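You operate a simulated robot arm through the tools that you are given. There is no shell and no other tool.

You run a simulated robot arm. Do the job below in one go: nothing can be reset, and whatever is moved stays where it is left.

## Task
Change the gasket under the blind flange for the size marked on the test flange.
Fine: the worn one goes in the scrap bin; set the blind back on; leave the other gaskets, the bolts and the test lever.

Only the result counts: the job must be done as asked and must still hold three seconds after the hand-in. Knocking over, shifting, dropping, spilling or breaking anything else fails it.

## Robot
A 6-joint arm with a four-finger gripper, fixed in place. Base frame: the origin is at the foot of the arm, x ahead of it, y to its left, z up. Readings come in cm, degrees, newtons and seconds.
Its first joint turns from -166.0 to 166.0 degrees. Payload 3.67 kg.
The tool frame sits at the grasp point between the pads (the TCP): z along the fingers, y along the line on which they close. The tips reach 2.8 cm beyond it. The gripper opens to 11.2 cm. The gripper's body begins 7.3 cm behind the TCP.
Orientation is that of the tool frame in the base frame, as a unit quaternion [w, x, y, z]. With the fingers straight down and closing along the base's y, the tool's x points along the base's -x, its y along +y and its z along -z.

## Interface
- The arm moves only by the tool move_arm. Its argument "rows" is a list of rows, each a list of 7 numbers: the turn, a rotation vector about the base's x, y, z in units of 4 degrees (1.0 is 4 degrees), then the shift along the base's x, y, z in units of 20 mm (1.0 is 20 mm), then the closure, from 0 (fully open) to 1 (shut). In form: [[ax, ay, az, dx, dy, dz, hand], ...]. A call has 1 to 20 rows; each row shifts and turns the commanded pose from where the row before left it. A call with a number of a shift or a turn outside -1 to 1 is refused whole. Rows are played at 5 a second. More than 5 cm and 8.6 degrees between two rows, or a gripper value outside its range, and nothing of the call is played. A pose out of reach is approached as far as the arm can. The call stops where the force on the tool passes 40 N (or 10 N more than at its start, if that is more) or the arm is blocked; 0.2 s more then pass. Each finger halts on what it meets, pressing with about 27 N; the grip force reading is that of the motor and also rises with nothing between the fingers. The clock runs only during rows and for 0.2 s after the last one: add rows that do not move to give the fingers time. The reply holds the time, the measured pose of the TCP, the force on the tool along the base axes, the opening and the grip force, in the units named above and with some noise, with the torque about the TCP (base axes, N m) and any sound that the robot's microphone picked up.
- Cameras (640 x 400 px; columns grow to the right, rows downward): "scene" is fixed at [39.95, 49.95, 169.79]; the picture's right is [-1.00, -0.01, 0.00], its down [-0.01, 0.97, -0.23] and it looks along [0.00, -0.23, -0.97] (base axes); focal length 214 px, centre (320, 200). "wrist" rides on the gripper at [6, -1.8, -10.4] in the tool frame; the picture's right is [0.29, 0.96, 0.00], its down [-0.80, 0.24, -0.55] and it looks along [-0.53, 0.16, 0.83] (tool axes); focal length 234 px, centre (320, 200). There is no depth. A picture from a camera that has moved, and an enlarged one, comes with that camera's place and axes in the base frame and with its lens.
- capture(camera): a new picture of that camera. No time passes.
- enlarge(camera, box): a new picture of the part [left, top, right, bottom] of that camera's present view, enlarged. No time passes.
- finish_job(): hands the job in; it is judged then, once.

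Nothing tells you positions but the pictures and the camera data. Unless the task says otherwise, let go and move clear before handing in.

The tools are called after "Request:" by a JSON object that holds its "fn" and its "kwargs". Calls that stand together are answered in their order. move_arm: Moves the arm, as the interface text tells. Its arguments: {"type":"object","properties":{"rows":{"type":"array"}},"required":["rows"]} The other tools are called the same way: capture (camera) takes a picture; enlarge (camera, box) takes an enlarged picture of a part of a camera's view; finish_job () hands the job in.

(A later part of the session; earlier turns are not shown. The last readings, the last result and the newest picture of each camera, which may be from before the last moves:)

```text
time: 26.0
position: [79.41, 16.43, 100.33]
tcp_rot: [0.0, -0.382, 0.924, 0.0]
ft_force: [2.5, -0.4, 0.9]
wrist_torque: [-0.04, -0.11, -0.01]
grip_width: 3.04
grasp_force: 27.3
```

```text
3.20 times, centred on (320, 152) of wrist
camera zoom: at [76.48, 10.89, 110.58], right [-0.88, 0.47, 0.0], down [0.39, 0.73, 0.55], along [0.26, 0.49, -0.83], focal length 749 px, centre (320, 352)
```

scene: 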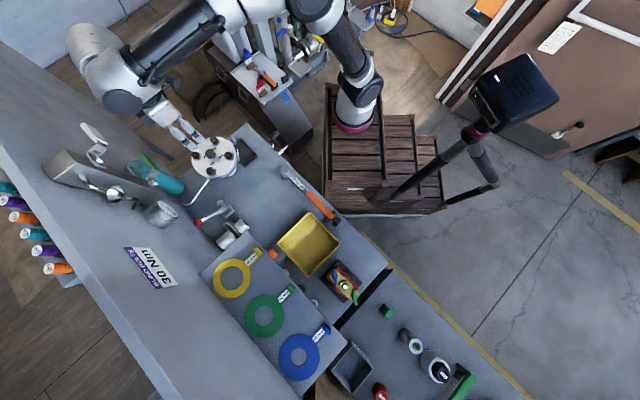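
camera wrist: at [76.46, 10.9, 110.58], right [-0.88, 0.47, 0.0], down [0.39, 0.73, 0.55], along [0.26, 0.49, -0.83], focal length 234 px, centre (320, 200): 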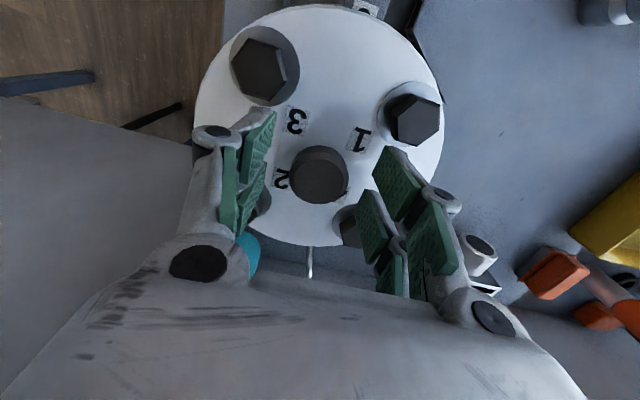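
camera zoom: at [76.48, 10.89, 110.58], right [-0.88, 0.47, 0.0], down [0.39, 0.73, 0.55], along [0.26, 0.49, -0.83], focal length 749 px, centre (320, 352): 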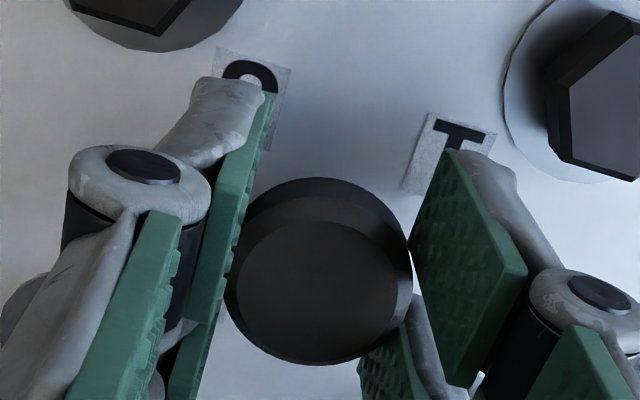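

Gripped the knob at 3.0 cm width. I'll lift slowly and watch the force to see whether the blind comes free.

Request:
{"fn": "move_arm", "kwargs": {"rows": [[0, 0, 0, 0, 0, 0.1, 1], [0, 0, 0, 0, 0, 0.1, 1], [0, 0, 0, 0, 0, 0.1, 1], [0, 0, 0, 0, 0, 0.1, 1], [0, 0, 0, 0, 0, 0, 1]]}}

Request:
{"fn": "enlarge", "kwargs": {"camera": "wrist", "box": [170, 0, 470, 200]}}

Request:
{"fn": "enlarge", "kwargs": {"camera": "scene", "box": [180, 120, 260, 190]}}

```text
time: 27.2
position: [79.36, 16.58, 101.01]
tcp_rot: [-0.001, -0.382, 0.924, 0.0]
ft_force: [-0.1, -0.3, -6.8]
wrist_torque: [-0.04, -0.01, -0.01]
grip_width: 2.97
grasp_force: 27.3
```

```text
2.00 times, centred on (320, 100) of wrist
camera zoom: at [76.46, 10.93, 111.38], right [-0.88, 0.47, 0.0], down [0.39, 0.73, 0.55], along [0.26, 0.49, -0.83], focal length 468 px, centre (320, 400)
```

zoom: 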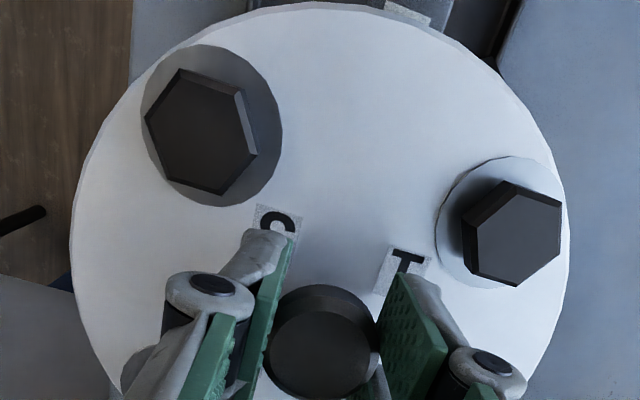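

```text
5.71 times, centred on (220, 155) of scene
camera zoom: at [39.95, 49.95, 169.79], right [-1.0, -0.01, 0.0], down [-0.01, 0.97, -0.23], along [0.0, -0.23, -0.97], focal length 1226 px, centre (891, 457)
```

zoom: 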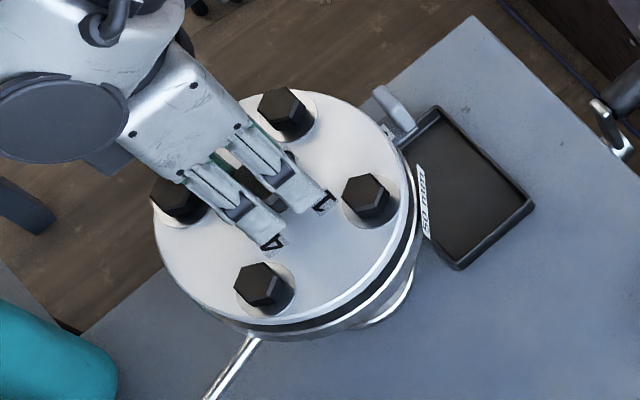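

The blind comes away freely (about 7 N). I'll lift further and check what happens to the bolts and the gasket.

Request:
{"fn": "move_arm", "kwargs": {"rows": [[0, 0, 0, 0, 0, 0.3, 1], [0, 0, 0, 0, 0, 0.4, 1], [0, 0, 0, 0, 0, 0.4, 1], [0, 0, 0, 0, 0, 0.4, 1], [0, 0, 0, 0, 0, 0.4, 1], [0, 0, 0, 0, 0, 0, 1]]}}

Request:
{"fn": "enlarge", "kwargs": {"camera": "wrist", "box": [170, 0, 470, 200]}}

Request:
{"fn": "enlarge", "kwargs": {"camera": "scene", "box": [180, 120, 260, 190]}}

```text
time: 28.6
position: [79.46, 16.53, 104.71]
tcp_rot: [0.0, -0.382, 0.924, 0.0]
ft_force: [0.2, -0.4, -7.5]
wrist_torque: [0.01, 0.0, -0.02]
grip_width: 2.95
grasp_force: 27.0
```

```text
2.00 times, centred on (320, 100) of wrist
camera zoom: at [76.46, 10.87, 115.16], right [-0.88, 0.47, 0.0], down [0.39, 0.73, 0.55], along [0.26, 0.49, -0.83], focal length 468 px, centre (320, 400)
```

zoom: 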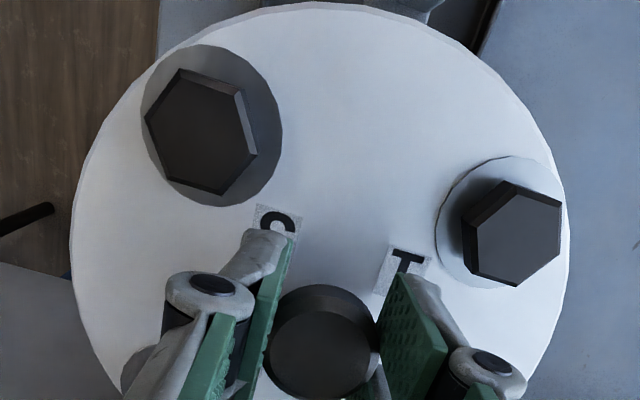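

```text
5.71 times, centred on (220, 155) of scene
camera zoom: at [39.95, 49.95, 169.79], right [-1.0, -0.01, 0.0], down [-0.01, 0.97, -0.23], along [0.0, -0.23, -0.97], focal length 1226 px, centre (891, 457)
```

zoom: 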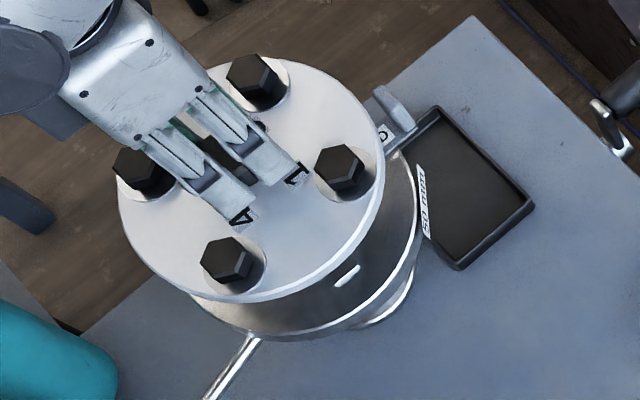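

The bolts are fixed to the blind and came up with it; the worn gasket with its tab stayed on the flange. I'll carry the blind to the clear bench spot near (63, 28).

Request:
{"fn": "move_arm", "kwargs": {"rows": [[0, 0, 0, 0, 0, 0.6, 1], [0, 0, 0, 0, 0, 0.8, 1], [0, 0, 0, 0, 0, 0.8, 1], [0, 0, 0, 0, 0, 0.8, 1], [0, 0, 0, 0, 0, 0.6, 1], [0, 0, 0, -0.5, 0.35, 0, 1], [0, 0, 0, -0.8, 0.56, 0, 1], [0, 0, 0, -0.8, 0.56, 0, 1], [0, 0, 0, -0.8, 0.56, 0, 1], [0, 0, 0, -0.8, 0.56, 0, 1], [0, 0, 0, -0.8, 0.56, 0, 1], [0, 0, 0, -0.8, 0.56, 0, 1], [0, 0, 0, -0.8, 0.56, 0, 1], [0, 0, 0, -0.8, 0.56, 0, 1], [0, 0, 0, -0.8, 0.56, 0, 1], [0, 0, 0, -0.5, 0.35, 0, 1], [0, 0, 0, 0, 0, 0, 1]]}}

Request:
{"fn": "capture", "kwargs": {"camera": "scene"}}

Request:
{"fn": "enlarge", "kwargs": {"camera": "scene", "box": [180, 120, 320, 240]}}

Request:
{"fn": "enlarge", "kwargs": {"camera": "scene", "box": [185, 125, 245, 185]}}

Request:
{"fn": "capture", "kwargs": {"camera": "wrist"}}

```text
time: 32.2
position: [62.97, 27.99, 111.97]
tcp_rot: [-0.001, -0.384, 0.923, 0.0]
ft_force: [1.0, 0.8, -7.3]
wrist_torque: [0.02, -0.04, 0.0]
grip_width: 2.96
grasp_force: 27.1
```

```text
taken
```

scene: 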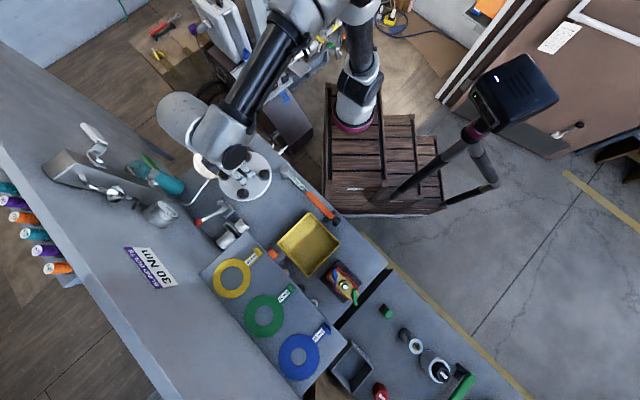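

```text
3.33 times, centred on (250, 180) of scene
camera zoom: at [39.95, 49.95, 169.79], right [-1.0, -0.01, 0.0], down [-0.01, 0.97, -0.23], along [0.0, -0.23, -0.97], focal length 715 px, centre (553, 267)
```

zoom: 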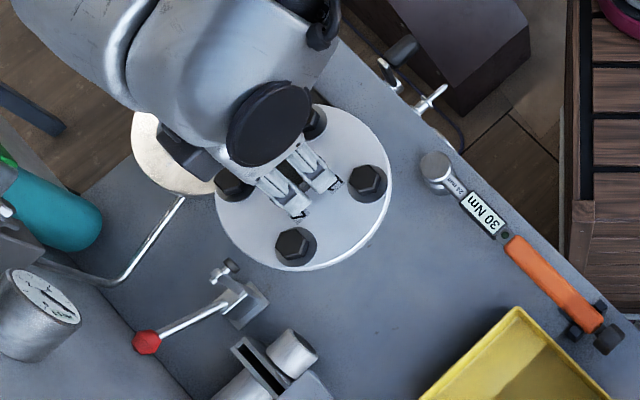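

```text
6.67 times, centred on (215, 155) of scene
camera zoom: at [39.95, 49.95, 169.79], right [-1.0, -0.01, 0.0], down [-0.01, 0.97, -0.23], along [0.0, -0.23, -0.97], focal length 1430 px, centre (1020, 500)
```

zoom: 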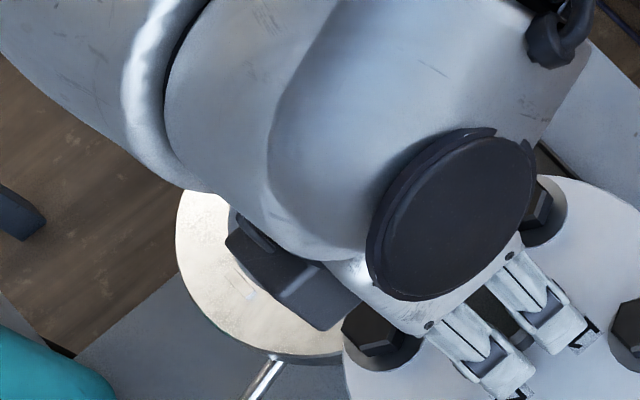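

```text
taken
camera wrist: at [60.05, 22.4, 122.34], right [-0.88, 0.47, 0.0], down [0.39, 0.73, 0.55], along [0.26, 0.49, -0.83], focal length 234 px, centre (320, 200)
```

wrist: 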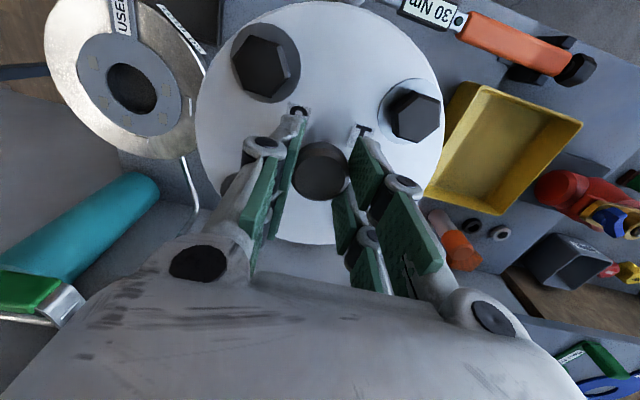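

I can now see the used gasket lying on the flange. I'll enlarge it before putting the blind down.

Request:
{"fn": "enlarge", "kwargs": {"camera": "wrist", "box": [40, 0, 220, 170]}}

Request:
{"fn": "enlarge", "kwargs": {"camera": "wrist", "box": [60, 20, 160, 120]}}

```text
2.35 times, centred on (130, 85) of wrist
camera zoom: at [60.05, 22.4, 122.34], right [-0.88, 0.47, 0.0], down [0.39, 0.73, 0.55], along [0.26, 0.49, -0.83], focal length 551 px, centre (767, 471)
```

zoom: 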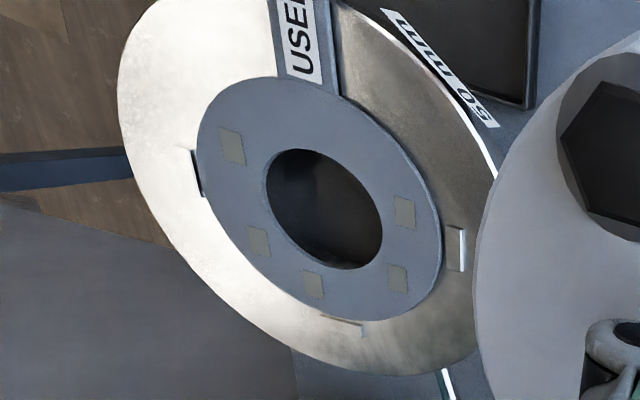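

```text
4.00 times, centred on (110, 70) of wrist
camera zoom: at [60.05, 22.4, 122.34], right [-0.88, 0.47, 0.0], down [0.39, 0.73, 0.55], along [0.26, 0.49, -0.83], focal length 937 px, centre (1160, 720)
```

zoom: 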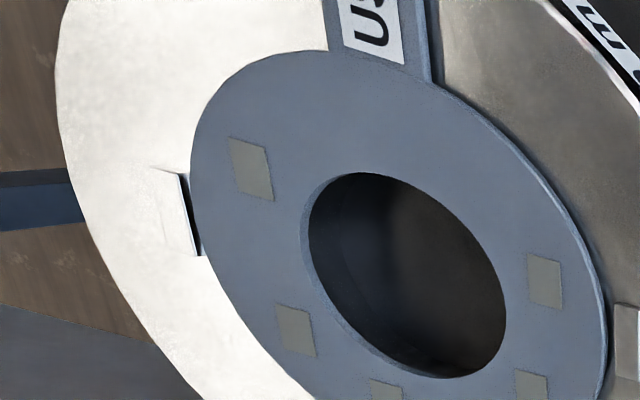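

There are small locating stops around the gasket on the flange face, with the tab side open. Now I'll lower the blind toward the bench, slowing near contact.

Request:
{"fn": "move_arm", "kwargs": {"rows": [[0, 0, 0, 0, 0, -0.6, 1], [0, 0, 0, 0, 0, -0.9, 1], [0, 0, 0, 0, 0, -0.9, 1], [0, 0, 0, 0, 0, -0.9, 1], [0, 0, 0, 0, 0, -0.9, 1], [0, 0, 0, 0, 0, -0.9, 1], [0, 0, 0, 0, 0, -0.9, 1], [0, 0, 0, 0, 0, -0.9, 1], [0, 0, 0, 0, 0, -0.9, 1], [0, 0, 0, 0, 0, -0.9, 1], [0, 0, 0, 0, 0, -0.7, 1], [0, 0, 0, 0, 0, -0.4, 1], [0, 0, 0, 0, 0, -0.2, 1], [0, 0, 0, 0, 0, 0, 1]]}}

Request:
{"fn": "enlarge", "kwargs": {"camera": "scene", "box": [200, 140, 310, 220]}}

Request:
{"fn": "capture", "kwargs": {"camera": "wrist"}}

```text
time: 35.2
position: [63.01, 28.02, 92.01]
tcp_rot: [0.0, -0.383, 0.924, 0.0]
ft_force: [0.5, 0.0, -6.9]
wrist_torque: [0.0, 0.01, 0.03]
grip_width: 2.95
grasp_force: 27.4
```

```text
5.00 times, centred on (255, 180) of scene
camera zoom: at [39.95, 49.95, 169.79], right [-1.0, -0.01, 0.0], down [-0.01, 0.97, -0.23], along [0.0, -0.23, -0.97], focal length 1072 px, centre (645, 300)
```

zoom: 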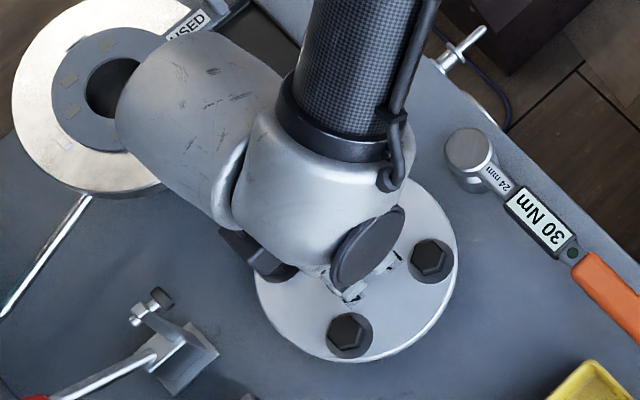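

```text
taken
camera wrist: at [60.05, 22.37, 102.37], right [-0.88, 0.47, 0.0], down [0.39, 0.73, 0.55], along [0.26, 0.49, -0.83], focal length 234 px, centre (320, 200)
```

wrist: 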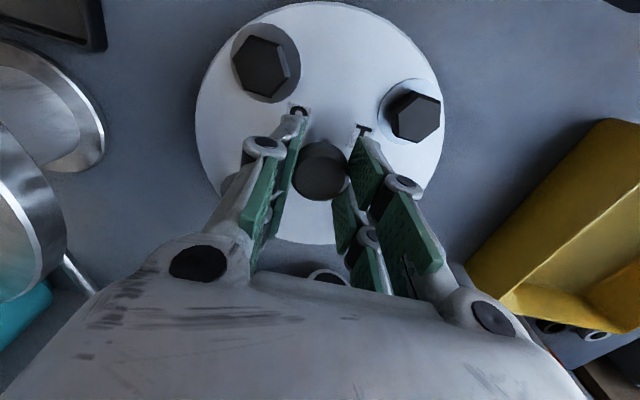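

Request:
{"fn": "move_arm", "kwargs": {"rows": [[0, 0, 0, 0, 0, -0.15, 1], [0, 0, 0, 0, 0, -0.15, 1], [0, 0, 0, 0, 0, -0.15, 1], [0, 0, 0, 0, 0, -0.15, 1], [0, 0, 0, 0, 0, -0.15, 1], [0, 0, 0, 0, 0, -0.15, 1], [0, 0, 0, 0, 0, -0.1, 1], [0, 0, 0, 0, 0, -0.1, 1], [0, 0, 0, 0, 0, 0, 1]]}}

Request:
{"fn": "capture", "kwargs": {"camera": "wrist"}}

```text
time: 37.2
position: [63.08, 28.06, 90.02]
tcp_rot: [0.001, -0.383, 0.924, 0.001]
ft_force: [-2.3, -4.1, 22.9]
wrist_torque: [-0.15, 0.12, -0.01]
grip_width: 2.96
grasp_force: 26.7
```

```text
taken
camera wrist: at [60.01, 22.4, 100.31], right [-0.88, 0.47, 0.0], down [0.39, 0.73, 0.56], along [0.26, 0.49, -0.83], focal length 234 px, centre (320, 200)
```

wrist: 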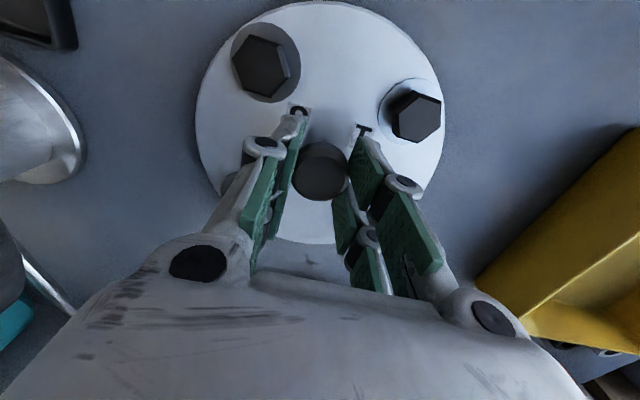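

The blind rests on the bench (contact force up). I'll ease the pressure, then open and rise.

Request:
{"fn": "move_arm", "kwargs": {"rows": [[0, 0, 0, 0, 0, 0.1, 1], [0, 0, 0, 0, 0, 0, 1]]}}

```text
time: 37.8
position: [63.05, 28.1, 90.0]
tcp_rot: [0.0, -0.383, 0.924, 0.0]
ft_force: [1.7, 1.9, -0.8]
wrist_torque: [0.5, -0.44, -0.11]
grip_width: 2.96
grasp_force: 26.9
```

Request:
{"fn": "move_arm", "kwargs": {"rows": [[0, 0, 0, 0, 0, 0, 0.6], [0, 0, 0, 0, 0, 0, 0.45], [0, 0, 0, 0, 0, 0, 0.45], [0, 0, 0, 0, 0, 0.3, 0.45], [0, 0, 0, 0, 0, 0.7, 0.45], [0, 0, 0, 0, 0, 0.9, 0.45], [0, 0, 0, 0, 0, 0.9, 0.45], [0, 0, 0, 0, 0, 0.9, 0.45], [0, 0, 0, 0, 0, 0.9, 0.45], [0, 0, 0, 0, 0, 0.9, 0.45], [0, 0, 0, 0, 0, 0.9, 0.45], [0, 0, 0, 0, 0, 0.9, 0.45], [0, 0, 0, 0, 0, 0.9, 0.45], [0, 0, 0, 0, 0, 0, 0.45]]}}

Request:
{"fn": "capture", "kwargs": {"camera": "wrist"}}

Request:
{"fn": "capture", "kwargs": {"camera": "scene"}}

```text
time: 40.8
position: [63.01, 28.13, 106.48]
tcp_rot: [0.001, -0.383, 0.924, 0.0]
ft_force: [0.3, 0.8, 0.6]
wrist_torque: [-0.02, -0.01, -0.02]
grip_width: 6.17
grasp_force: 0.0
```

```text
taken
camera wrist: at [60.06, 22.38, 116.79], right [-0.88, 0.47, 0.0], down [0.39, 0.73, 0.55], along [0.26, 0.49, -0.83], focal length 234 px, centre (320, 200)
```

wrist: 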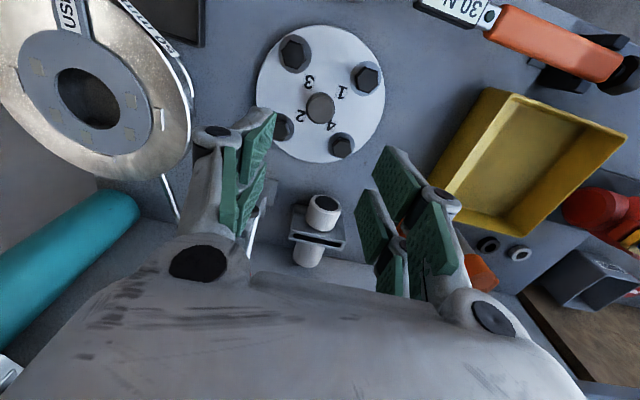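

```text
taken
```

scene: 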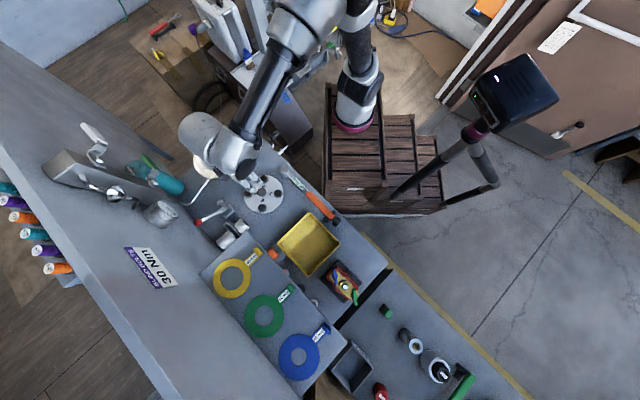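

The blind sits on the bench with its knob up. Now I'll hover above the used gasket's handle on the flange to measure it.

Request:
{"fn": "move_arm", "kwargs": {"rows": [[0, 0, 0, 0, 0, 0.4, 0.45], [0, 0, 0, 0, 0, 0.6, 0.45], [0, 0, -0.2, 0.44, -0.87, 0.2, 0.45], [0, 0, -0.2, 0.44, -0.87, 0.2, 0.45], [0, 0, -0.2, 0.44, -0.87, 0.2, 0.45], [0, 0, -0.2, 0.44, -0.87, 0.2, 0.45], [0, 0, -0.2, 0.44, -0.87, 0.2, 0.45], [0, 0, -0.2, 0.44, -0.87, 0, 0.45], [0, 0, -0.2, 0.44, -0.87, 0, 0.45], [0, 0, -0.2, 0.44, -0.87, 0, 0.45], [0, 0, -0.2, 0.44, -0.87, 0, 0.45], [0, 0, -0.2, 0.44, -0.87, 0, 0.45], [0, 0, 0, 0, 0, 0, 0.45]]}}

Request:
{"fn": "capture", "kwargs": {"camera": "wrist"}}

Request:
{"fn": "enlarge", "kwargs": {"camera": "wrist", "box": [220, 80, 420, 240]}}

Request:
{"fn": "capture", "kwargs": {"camera": "scene"}}

```text
time: 43.6
position: [71.94, 10.51, 110.48]
tcp_rot: [-0.001, -0.318, 0.948, -0.001]
ft_force: [-0.9, -0.1, 0.5]
wrist_torque: [-0.04, 0.01, 0.04]
grip_width: 6.16
grasp_force: 0.0
```

```text
taken
camera wrist: at [68.2, 5.48, 120.81], right [-0.81, 0.59, 0.0], down [0.49, 0.67, 0.55], along [0.33, 0.45, -0.83], focal length 234 px, centre (320, 200)
```

wrist: 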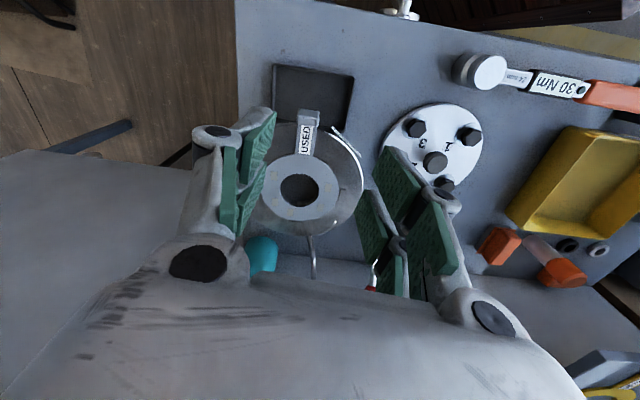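

```text
2.50 times, centred on (320, 160) of wrist
camera zoom: at [68.2, 5.48, 120.81], right [-0.81, 0.59, 0.0], down [0.49, 0.67, 0.55], along [0.33, 0.45, -0.83], focal length 585 px, centre (320, 300)
```

zoom: 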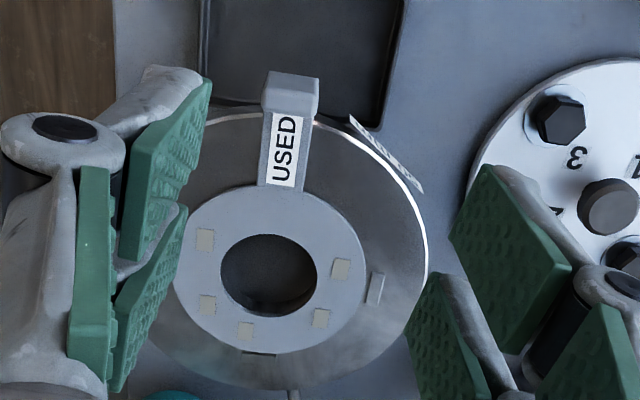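

```text
taken
```

scene: 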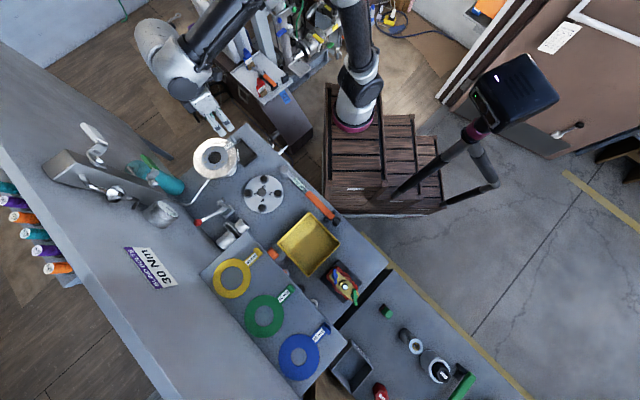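

Request:
{"fn": "enlarge", "kwargs": {"camera": "wrist", "box": [285, 100, 345, 140]}}

Request:
{"fn": "enlarge", "kwargs": {"camera": "wrist", "box": [255, 140, 355, 210]}}

Request:
{"fn": "enlarge", "kwargs": {"camera": "scene", "box": [190, 130, 250, 180]}}

Request:
{"fn": "enlarge", "kwargs": {"camera": "scene", "box": [230, 160, 300, 220]}}

```text
10.00 times, centred on (315, 120) of wrist
camera zoom: at [68.2, 5.48, 120.81], right [-0.81, 0.59, 0.0], down [0.49, 0.67, 0.55], along [0.33, 0.45, -0.83], focal length 2342 px, centre (370, 1000)
```

zoom: 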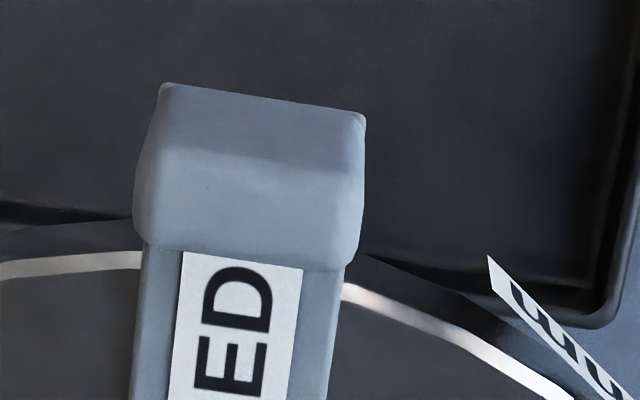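

```text
5.71 times, centred on (305, 175) of wrist
camera zoom: at [68.2, 5.48, 120.81], right [-0.81, 0.59, 0.0], down [0.49, 0.67, 0.55], along [0.33, 0.45, -0.83], focal length 1338 px, centre (406, 343)
```

zoom: 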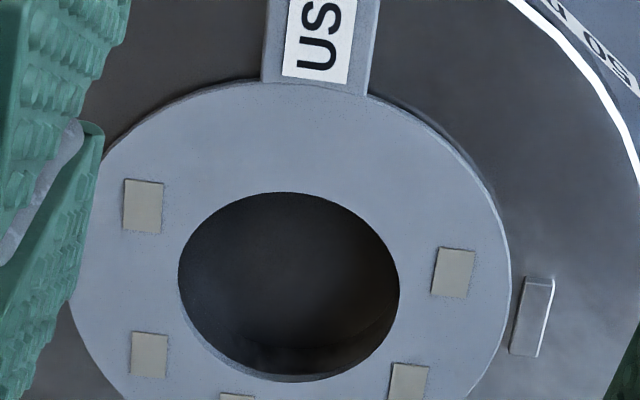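

```text
8.00 times, centred on (220, 155) of scene
camera zoom: at [39.95, 49.95, 169.79], right [-1.0, -0.01, 0.0], down [-0.01, 0.97, -0.23], along [0.0, -0.23, -0.97], focal length 1716 px, centre (1120, 560)
```

zoom: 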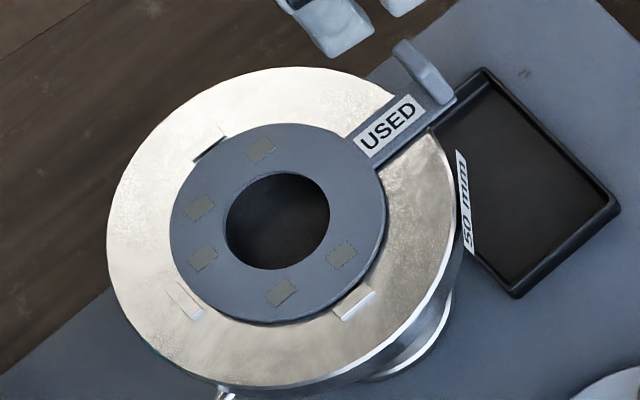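

```text
6.67 times, centred on (265, 190) of scene
camera zoom: at [39.95, 49.95, 169.79], right [-1.0, -0.01, 0.0], down [-0.01, 0.97, -0.23], along [0.0, -0.23, -0.97], focal length 1430 px, centre (687, 267)
```

zoom: 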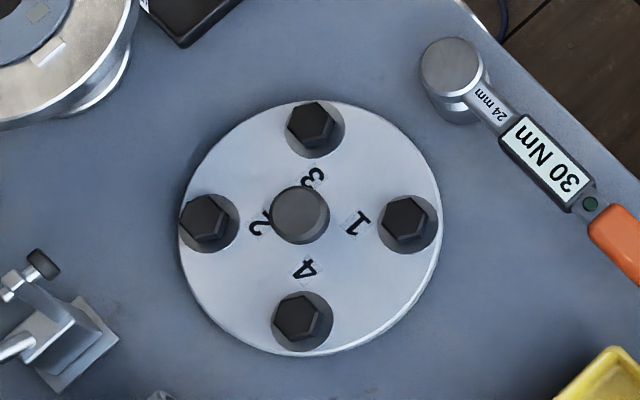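

The used gasket sits centred between the stops; its handle block (about 2.2 x 1 cm) is near (72.9, 9.9) with its top about z = 97.4, tab pointing at 225°. I'll align over it with the fingers closing across its width.

Request:
{"fn": "move_arm", "kwargs": {"rows": [[0, 0, 0.35, 0.08, -0.06, -0.5, 0.55], [0, 0, 0.35, 0.08, -0.06, -0.5, 0.55], [0, 0, 0.35, 0.08, -0.06, -0.5, 0.55], [0, 0, 0.35, 0.08, -0.05, -0.5, 0.55], [0, 0, 0.35, 0.08, -0.05, -0.5, 0.55], [0, 0, 0.35, 0.06, -0.05, -0.5, 0.55], [0, 0, 0, 0, 0, 0, 0.55]]}}

Request:
{"fn": "capture", "kwargs": {"camera": "wrist"}}

Request:
{"fn": "enlarge", "kwargs": {"camera": "wrist", "box": [260, 100, 380, 180]}}

```text
time: 45.2
position: [72.76, 9.93, 104.46]
tcp_rot: [0.0, -0.386, 0.923, 0.001]
ft_force: [0.3, 0.6, -0.8]
wrist_torque: [0.02, 0.01, 0.01]
grip_width: 5.03
grasp_force: 0.0
```

```text
taken
camera wrist: at [69.82, 4.32, 114.79], right [-0.88, 0.47, 0.0], down [0.39, 0.74, 0.55], along [0.26, 0.49, -0.83], focal length 234 px, centre (320, 200)
```

wrist: 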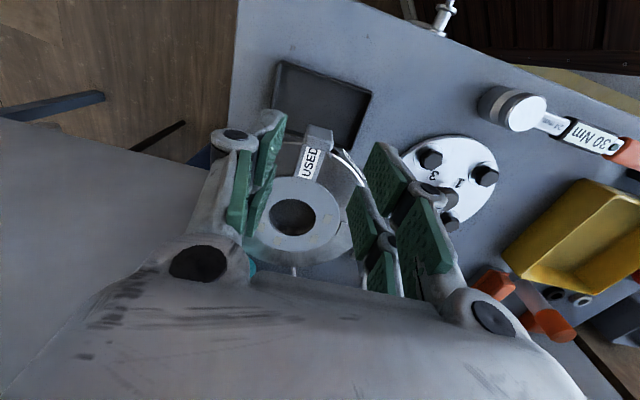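

```text
5.00 times, centred on (320, 140) of wrist
camera zoom: at [69.82, 4.32, 114.79], right [-0.88, 0.47, 0.0], down [0.39, 0.74, 0.55], along [0.26, 0.49, -0.83], focal length 1171 px, centre (320, 500)
```

zoom: 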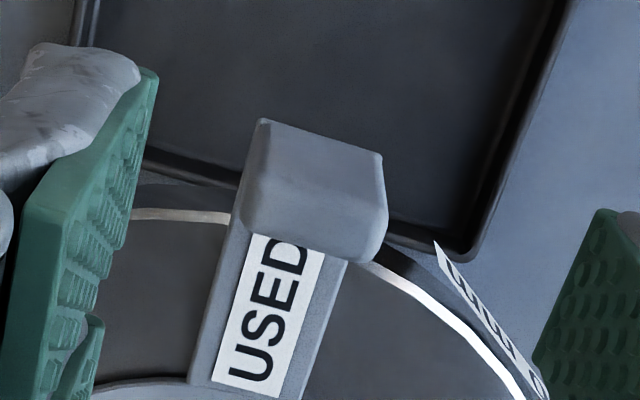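

Nearly aligned; small sideways correction, then descend so the tips come to just about the gasket's top level.

Request:
{"fn": "move_arm", "kwargs": {"rows": [[0, 0, 0, 0.03, -0.03, -0.5, 0.55], [0, 0, 0, 0.02, -0.02, -0.6, 0.55], [0, 0, 0, 0, 0, -0.6, 0.55], [0, 0, 0, 0, 0, -0.6, 0.55], [0, 0, 0, 0, 0, -0.4, 0.55], [0, 0, 0, 0, 0, -0.25, 0.55], [0, 0, 0, 0, 0, -0.12, 0.55], [0, 0, 0, 0, 0, 0, 0.55]]}}

Request:
{"fn": "capture", "kwargs": {"camera": "wrist"}}

Request:
{"fn": "enlarge", "kwargs": {"camera": "wrist", "box": [250, 120, 390, 220]}}

Request:
{"fn": "enlarge", "kwargs": {"camera": "scene", "box": [200, 120, 270, 170]}}

```text
time: 47.0
position: [72.75, 9.94, 98.32]
tcp_rot: [0.0, -0.386, 0.922, 0.0]
ft_force: [0.0, -0.1, 0.6]
wrist_torque: [-0.04, 0.02, -0.02]
grip_width: 5.05
grasp_force: 0.1
```

```text
taken
camera wrist: at [69.88, 4.22, 108.61], right [-0.88, 0.47, 0.0], down [0.39, 0.74, 0.55], along [0.26, 0.49, -0.83], focal length 234 px, centre (320, 200)
```

wrist: 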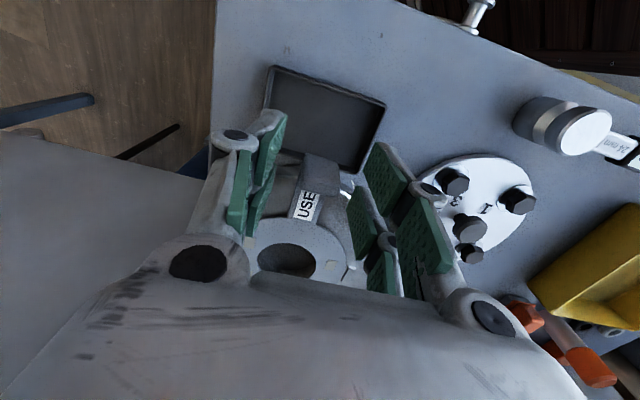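

```text
4.00 times, centred on (320, 170) of wrist
camera zoom: at [69.88, 4.22, 108.61], right [-0.88, 0.47, 0.0], down [0.39, 0.74, 0.55], along [0.26, 0.49, -0.83], focal length 937 px, centre (320, 320)
```

zoom: 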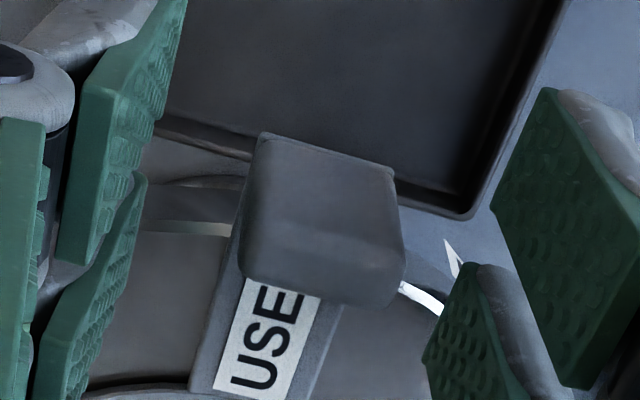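

```text
8.00 times, centred on (235, 145) of scene
camera zoom: at [39.95, 49.95, 169.79], right [-1.0, -0.01, 0.0], down [-0.01, 0.97, -0.23], along [0.0, -0.23, -0.97], focal length 1716 px, centre (1000, 640)
```

zoom: 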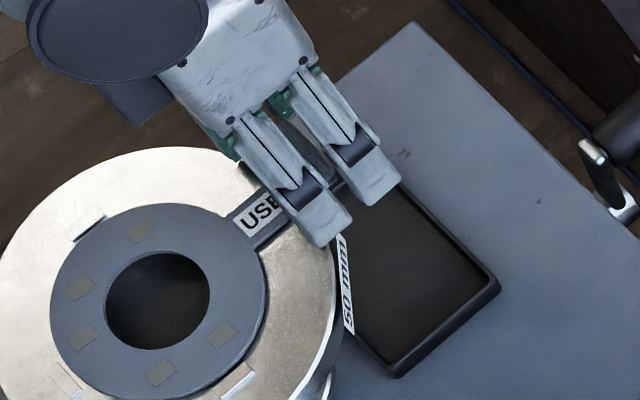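

The block is between the fingers. Closing on it now.

Request:
{"fn": "move_arm", "kwargs": {"rows": [[0, 0, 0, 0, 0, 0, 0.65], [0, 0, 0, 0, 0, 0, 0.75], [0, 0, 0, 0, 0, 0, 0.85], [0, 0, 0, 0, 0, 0, 1], [0, 0, 0, 0, 0, 0, 1], [0, 0, 0, 0, 0, 0, 1]]}}

Request:
{"fn": "capture", "kwargs": {"camera": "wrist"}}

Request:
{"fn": "enlarge", "kwargs": {"camera": "wrist", "box": [270, 130, 370, 210]}}

Request:
{"fn": "enlarge", "kwargs": {"camera": "scene", "box": [185, 130, 245, 180]}}

```text
time: 48.4
position: [72.87, 9.79, 98.21]
tcp_rot: [0.0, -0.386, 0.922, -0.001]
ft_force: [0.0, 0.4, 1.3]
wrist_torque: [-0.02, 0.0, 0.01]
grip_width: 0.58
grasp_force: 27.0
```

```text
taken
camera wrist: at [69.89, 4.23, 108.62], right [-0.88, 0.47, 0.0], down [0.39, 0.74, 0.55], along [0.26, 0.49, -0.83], focal length 234 px, centre (320, 200)
```

wrist: 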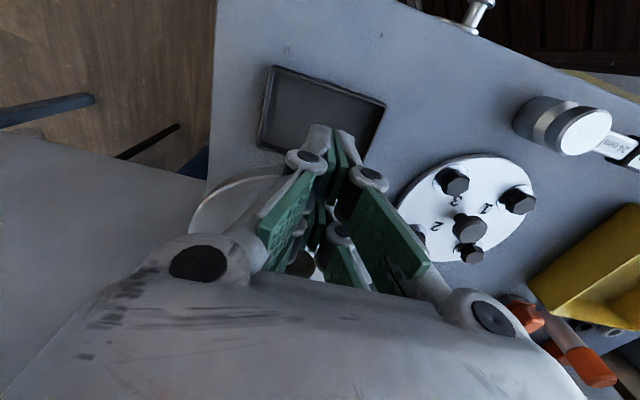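

```text
5.00 times, centred on (320, 170) of wrist
camera zoom: at [69.89, 4.23, 108.62], right [-0.88, 0.47, 0.0], down [0.39, 0.74, 0.55], along [0.26, 0.49, -0.83], focal length 1171 px, centre (320, 350)
```

zoom: 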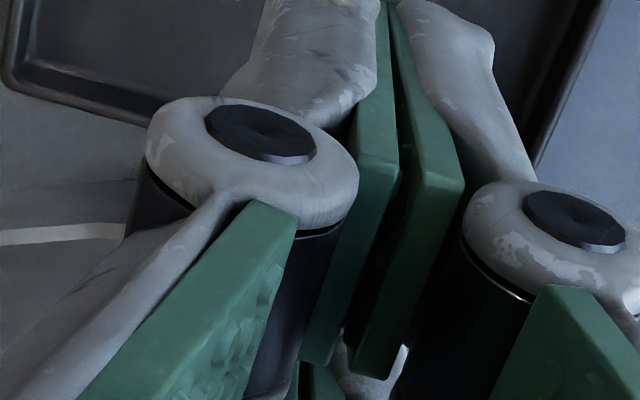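

```text
8.00 times, centred on (215, 155) of scene
camera zoom: at [39.95, 49.95, 169.79], right [-1.0, -0.01, 0.0], down [-0.01, 0.97, -0.23], along [0.0, -0.23, -0.97], focal length 1716 px, centre (1160, 560)
```

zoom: 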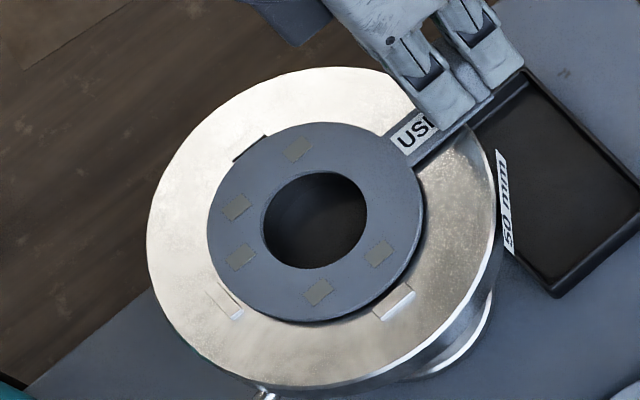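

The grip reads only 0.58 cm, much less than the block's width, so I doubt the block is truly held. I'll look closer before doing anything.

Request:
{"fn": "enlarge", "kwargs": {"camera": "scene", "box": [225, 120, 265, 150]}}

Request:
{"fn": "enlarge", "kwargs": {"camera": "wrist", "box": [280, 120, 370, 180]}}

Request:
{"fn": "enlarge", "kwargs": {"camera": "wrist", "box": [260, 190, 400, 300]}}

```text
13.33 times, centred on (245, 135) of scene
camera zoom: at [39.95, 49.95, 169.79], right [-1.0, -0.01, 0.0], down [-0.01, 0.97, -0.23], along [0.0, -0.23, -0.97], focal length 2860 px, centre (1320, 1067)
```

zoom: 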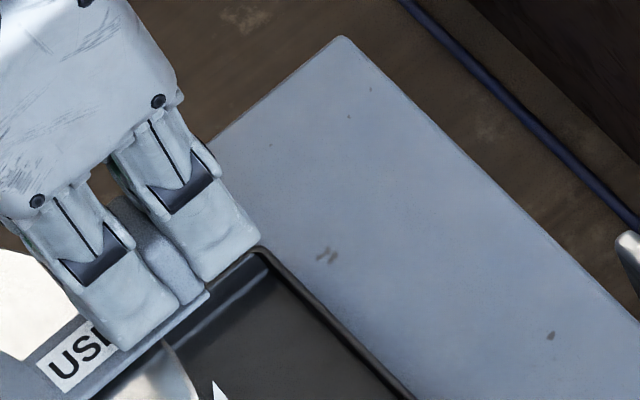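

```text
6.67 times, centred on (325, 150) of wrist
camera zoom: at [69.89, 4.23, 108.62], right [-0.88, 0.47, 0.0], down [0.39, 0.74, 0.55], along [0.26, 0.49, -0.83], focal length 1561 px, centre (287, 533)
```

zoom: 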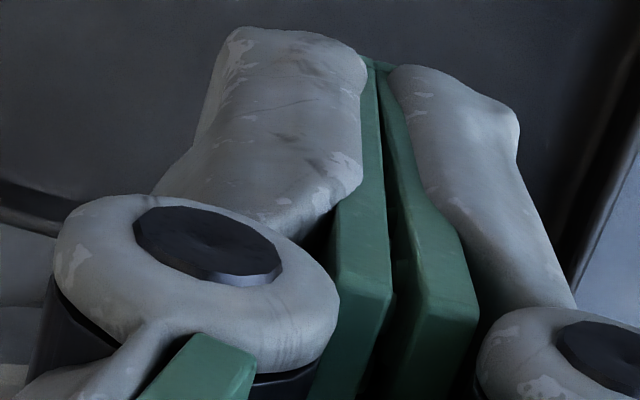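

```text
3.64 times, centred on (330, 245) of wrist
camera zoom: at [69.89, 4.23, 108.62], right [-0.88, 0.47, 0.0], down [0.39, 0.74, 0.55], along [0.26, 0.49, -0.83], focal length 852 px, centre (284, 36)
```

zoom: 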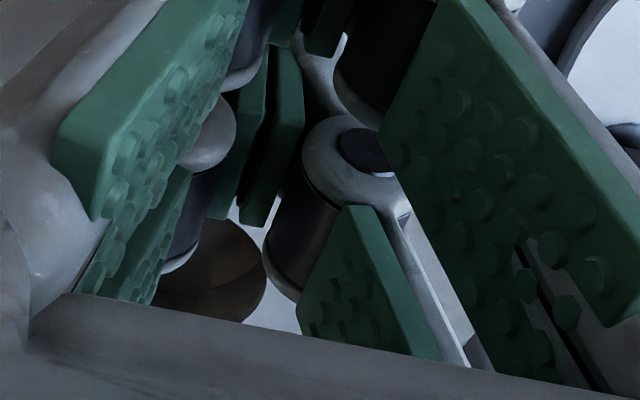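

The fingers are forked: the block has slipped into the slot between the prongs instead of being squeezed. I'll open again and shift outward so that one pair of prongs takes the block squarely.

Request:
{"fn": "move_arm", "kwargs": {"rows": [[0, 0, 0, 0, 0, 0, 0.85], [0, 0, 0, 0, 0, 0, 0.7], [0, 0, 0, 0, 0, 0, 0.55], [0, 0, 0, 0, 0, 0, 0.55], [0, 0, 0, 0, 0, 0.5, 0.55], [0, 0, 0, 0, 0, 0.8, 0.55], [0, 0, 0, 0, 0, 0.7, 0.55], [0, 0, 0, 0, 0, 0, 0.55]]}}

Request:
{"fn": "enlarge", "kwargs": {"camera": "scene", "box": [190, 130, 250, 180]}}

Request:
{"fn": "capture", "kwargs": {"camera": "wrist"}}

Request:
{"fn": "enlarge", "kwargs": {"camera": "wrist", "box": [250, 100, 390, 190]}}

```text
time: 50.2
position: [72.74, 9.91, 102.25]
tcp_rot: [0.0, -0.386, 0.923, 0.0]
ft_force: [0.2, 0.1, -0.1]
wrist_torque: [0.01, -0.01, 0.02]
grip_width: 5.03
grasp_force: 0.0
```

```text
8.00 times, centred on (220, 155) of scene
camera zoom: at [39.95, 49.95, 169.79], right [-1.0, -0.01, 0.0], down [-0.01, 0.97, -0.23], along [0.0, -0.23, -0.97], focal length 1716 px, centre (1120, 560)
```

zoom: 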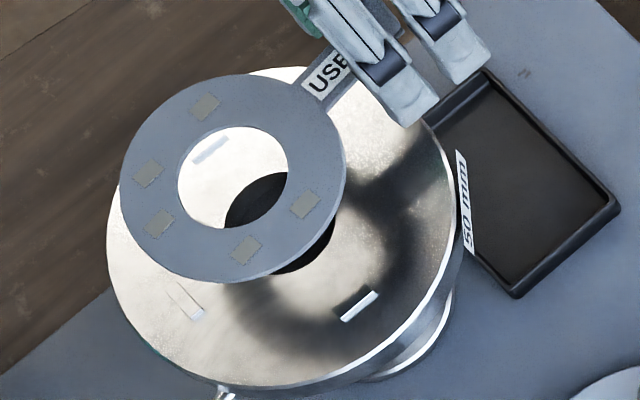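

```text
taken
camera wrist: at [69.88, 4.26, 112.62], right [-0.88, 0.47, 0.0], down [0.39, 0.74, 0.55], along [0.26, 0.49, -0.83], focal length 234 px, centre (320, 200)
```

wrist: 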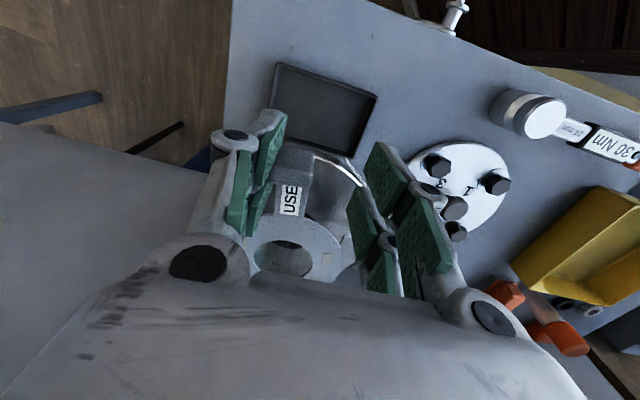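

```text
4.44 times, centred on (320, 145) of wrist
camera zoom: at [69.88, 4.26, 112.62], right [-0.88, 0.47, 0.0], down [0.39, 0.74, 0.55], along [0.26, 0.49, -0.83], focal length 1041 px, centre (320, 444)
```

zoom: 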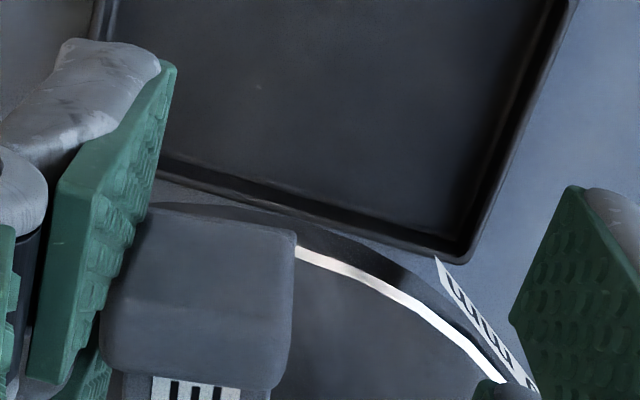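

The used gasket came up anyway – its block is wedged in the left finger's fork. I'll close again to secure it between both fingers, then lift it clear and carry it to the waste bin.

Request:
{"fn": "move_arm", "kwargs": {"rows": [[0, 0, 0, 0, 0, 0, 0.65], [0, 0, 0, 0, 0, 0, 0.8], [0, 0, 0, 0, 0, 0, 1], [0, 0, 0, 0, 0, 0, 1], [0, 0, 0, 0, 0, 0.2, 1], [0, 0, 0, 0, 0, 0, 1]]}}

Request:
{"fn": "capture", "kwargs": {"camera": "wrist"}}

Request:
{"fn": "enlarge", "kwargs": {"camera": "scene", "box": [190, 120, 260, 180]}}

```text
time: 51.6
position: [72.74, 9.85, 102.59]
tcp_rot: [0.0, -0.386, 0.923, 0.0]
ft_force: [-0.1, 0.7, 0.2]
wrist_torque: [-0.03, 0.02, -0.01]
grip_width: 1.09
grasp_force: 27.0
```

```text
taken
camera wrist: at [69.88, 4.26, 113.02], right [-0.88, 0.47, 0.0], down [0.39, 0.74, 0.55], along [0.26, 0.49, -0.83], focal length 234 px, centre (320, 200)
```

wrist: 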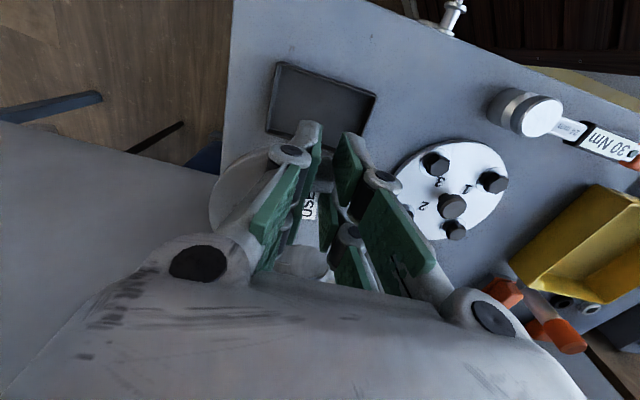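

```text
6.67 times, centred on (225, 150) of scene
camera zoom: at [39.95, 49.95, 169.79], right [-1.0, -0.01, 0.0], down [-0.01, 0.97, -0.23], along [0.0, -0.23, -0.97], focal length 1430 px, centre (953, 533)
```

zoom: 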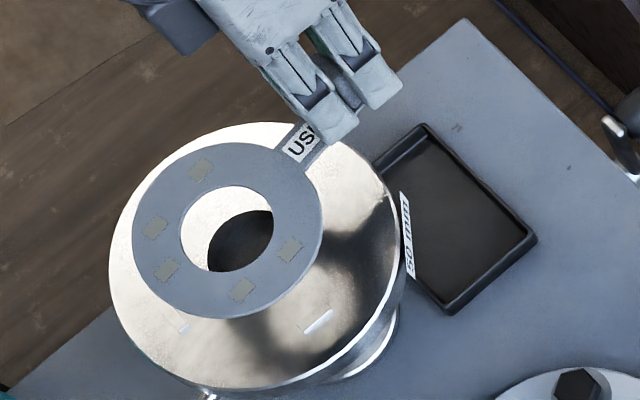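

The gasket is held again. I'll raise it and carry it over to the waste bin, turning so its length lies along the bin's diagonal.

Request:
{"fn": "move_arm", "kwargs": {"rows": [[0, 0, 0, 0, 0, 0.5, 1], [0, 0, 0, 0, 0, 0.8, 1], [0, 0, 0, 0, 0, 0.8, 1], [0, 0, 0, 0, 0, 0.8, 1], [0, 0, 0, 0, 0, 0.8, 1], [0, 0, 0, 0, 0, 0.8, 1], [0, 0, 0, 0, 0, 0, 1]]}}

Request:
{"fn": "capture", "kwargs": {"camera": "scene"}}

Request:
{"fn": "enlarge", "kwargs": {"camera": "scene", "box": [190, 90, 260, 150]}}

Request:
{"fn": "capture", "kwargs": {"camera": "wrist"}}

```text
time: 53.2
position: [72.79, 9.87, 111.68]
tcp_rot: [0.001, -0.386, 0.923, 0.0]
ft_force: [0.4, 0.8, -0.5]
wrist_torque: [-0.01, 0.01, -0.02]
grip_width: 0.59
grasp_force: 27.3
```

```text
taken
```

scene: 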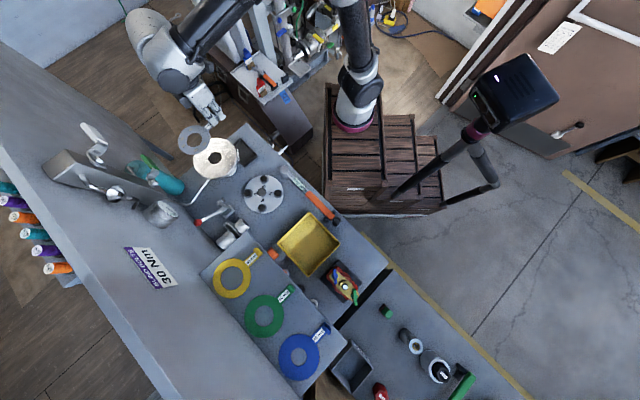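

```text
6.67 times, centred on (225, 120) of scene
camera zoom: at [39.95, 49.95, 169.79], right [-1.0, -0.01, 0.0], down [-0.01, 0.97, -0.23], along [0.0, -0.23, -0.97], focal length 1430 px, centre (953, 733)
```

zoom: 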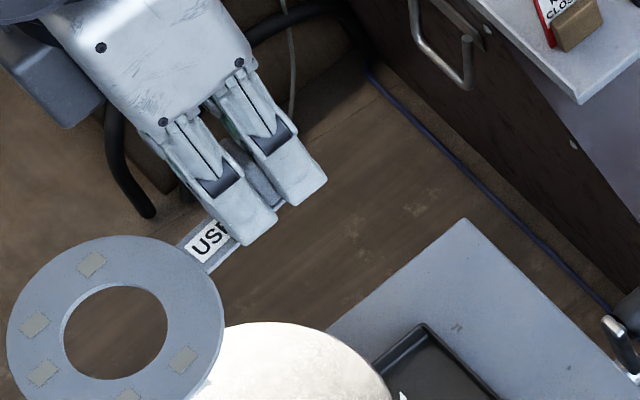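

```text
taken
camera wrist: at [69.87, 4.2, 122.03], right [-0.88, 0.47, 0.0], down [0.39, 0.74, 0.55], along [0.26, 0.49, -0.83], focal length 234 px, centre (320, 200)
```

wrist: 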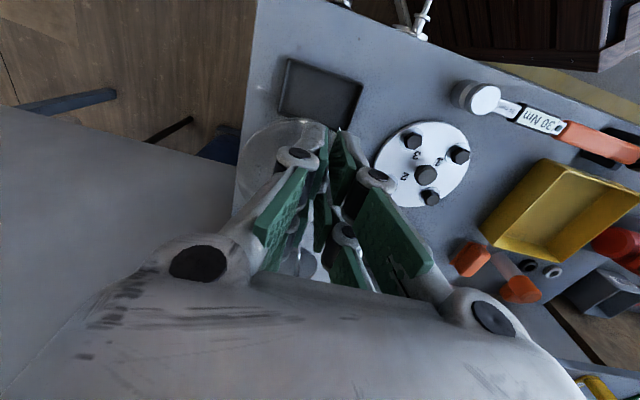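

The grip is back at 0.59 cm with the block keyed in the forks, and the gasket hangs level. Now carrying it to the bin.

Request:
{"fn": "move_arm", "kwargs": {"rows": [[0, 0, 0.4, -0.5, 0.5, 0, 1], [0, 0, 0.7, -0.9, 0.95, 0, 1], [0, 0, 0.7, -0.9, 0.95, 0, 1], [0, 0, 0.7, -0.9, 0.95, 0, 1], [0, 0, 0.7, -0.9, 0.95, 0, 1], [0, 0, 0.7, -0.9, 0.95, 0, 1], [0, 0, 0.7, -0.9, 0.95, 0, 1], [0, 0, 0.7, -0.9, 0.95, 0, 1], [0, 0, 0.7, -0.9, 0.95, 0, 1], [0, 0, 0.7, -0.9, 0.95, 0, 1], [0, 0, 0.7, -0.9, 0.95, 0, 1], [0, 0, 0.7, -0.9, 0.95, 0, 1], [0, 0, 0.7, -0.9, 0.95, 0, 1], [0, 0, 0.7, -0.9, 0.95, 0, 1], [0, 0, 0.7, -0.9, 0.95, 0, 1], [0, 0, 0.7, -0.9, 0.95, 0, 1], [0, 0, 0.25, -0.45, 0.5, 0, 1], [0, 0, 0, 0, 0, 0, 1]]}}

Request:
{"fn": "capture", "kwargs": {"camera": "scene"}}

Request:
{"fn": "capture", "kwargs": {"camera": "wrist"}}

```text
time: 57.0
position: [43.95, 40.34, 111.71]
tcp_rot: [0.0, 0.707, -0.707, 0.0]
ft_force: [-0.5, 0.3, 0.0]
wrist_torque: [-0.02, -0.02, 0.0]
grip_width: 0.58
grasp_force: 27.5
```

```text
taken
```

scene: 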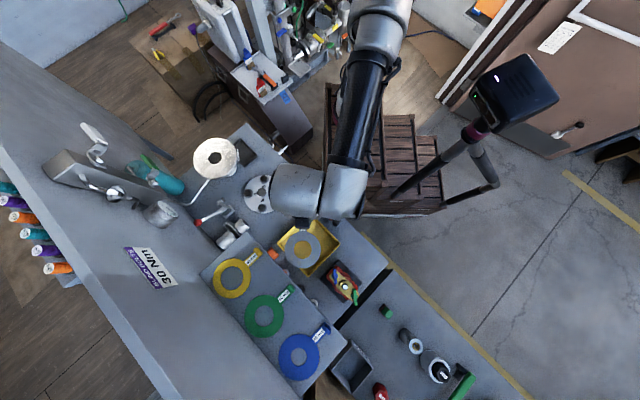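

```text
taken
camera wrist: at [45.71, 34.27, 122.05], right [-0.96, -0.29, 0.0], down [-0.24, 0.8, 0.55], along [-0.16, 0.53, -0.83], focal length 234 px, centre (320, 200)
```

wrist: 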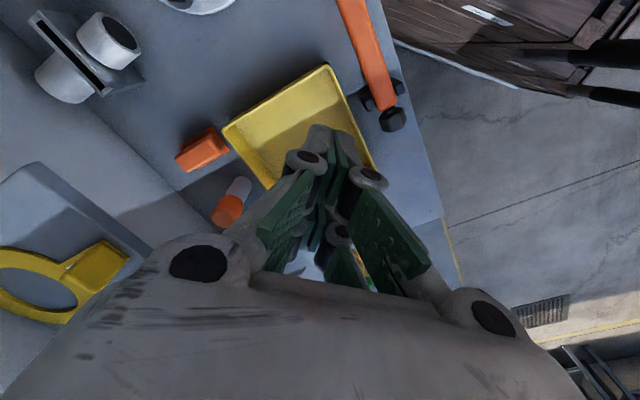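

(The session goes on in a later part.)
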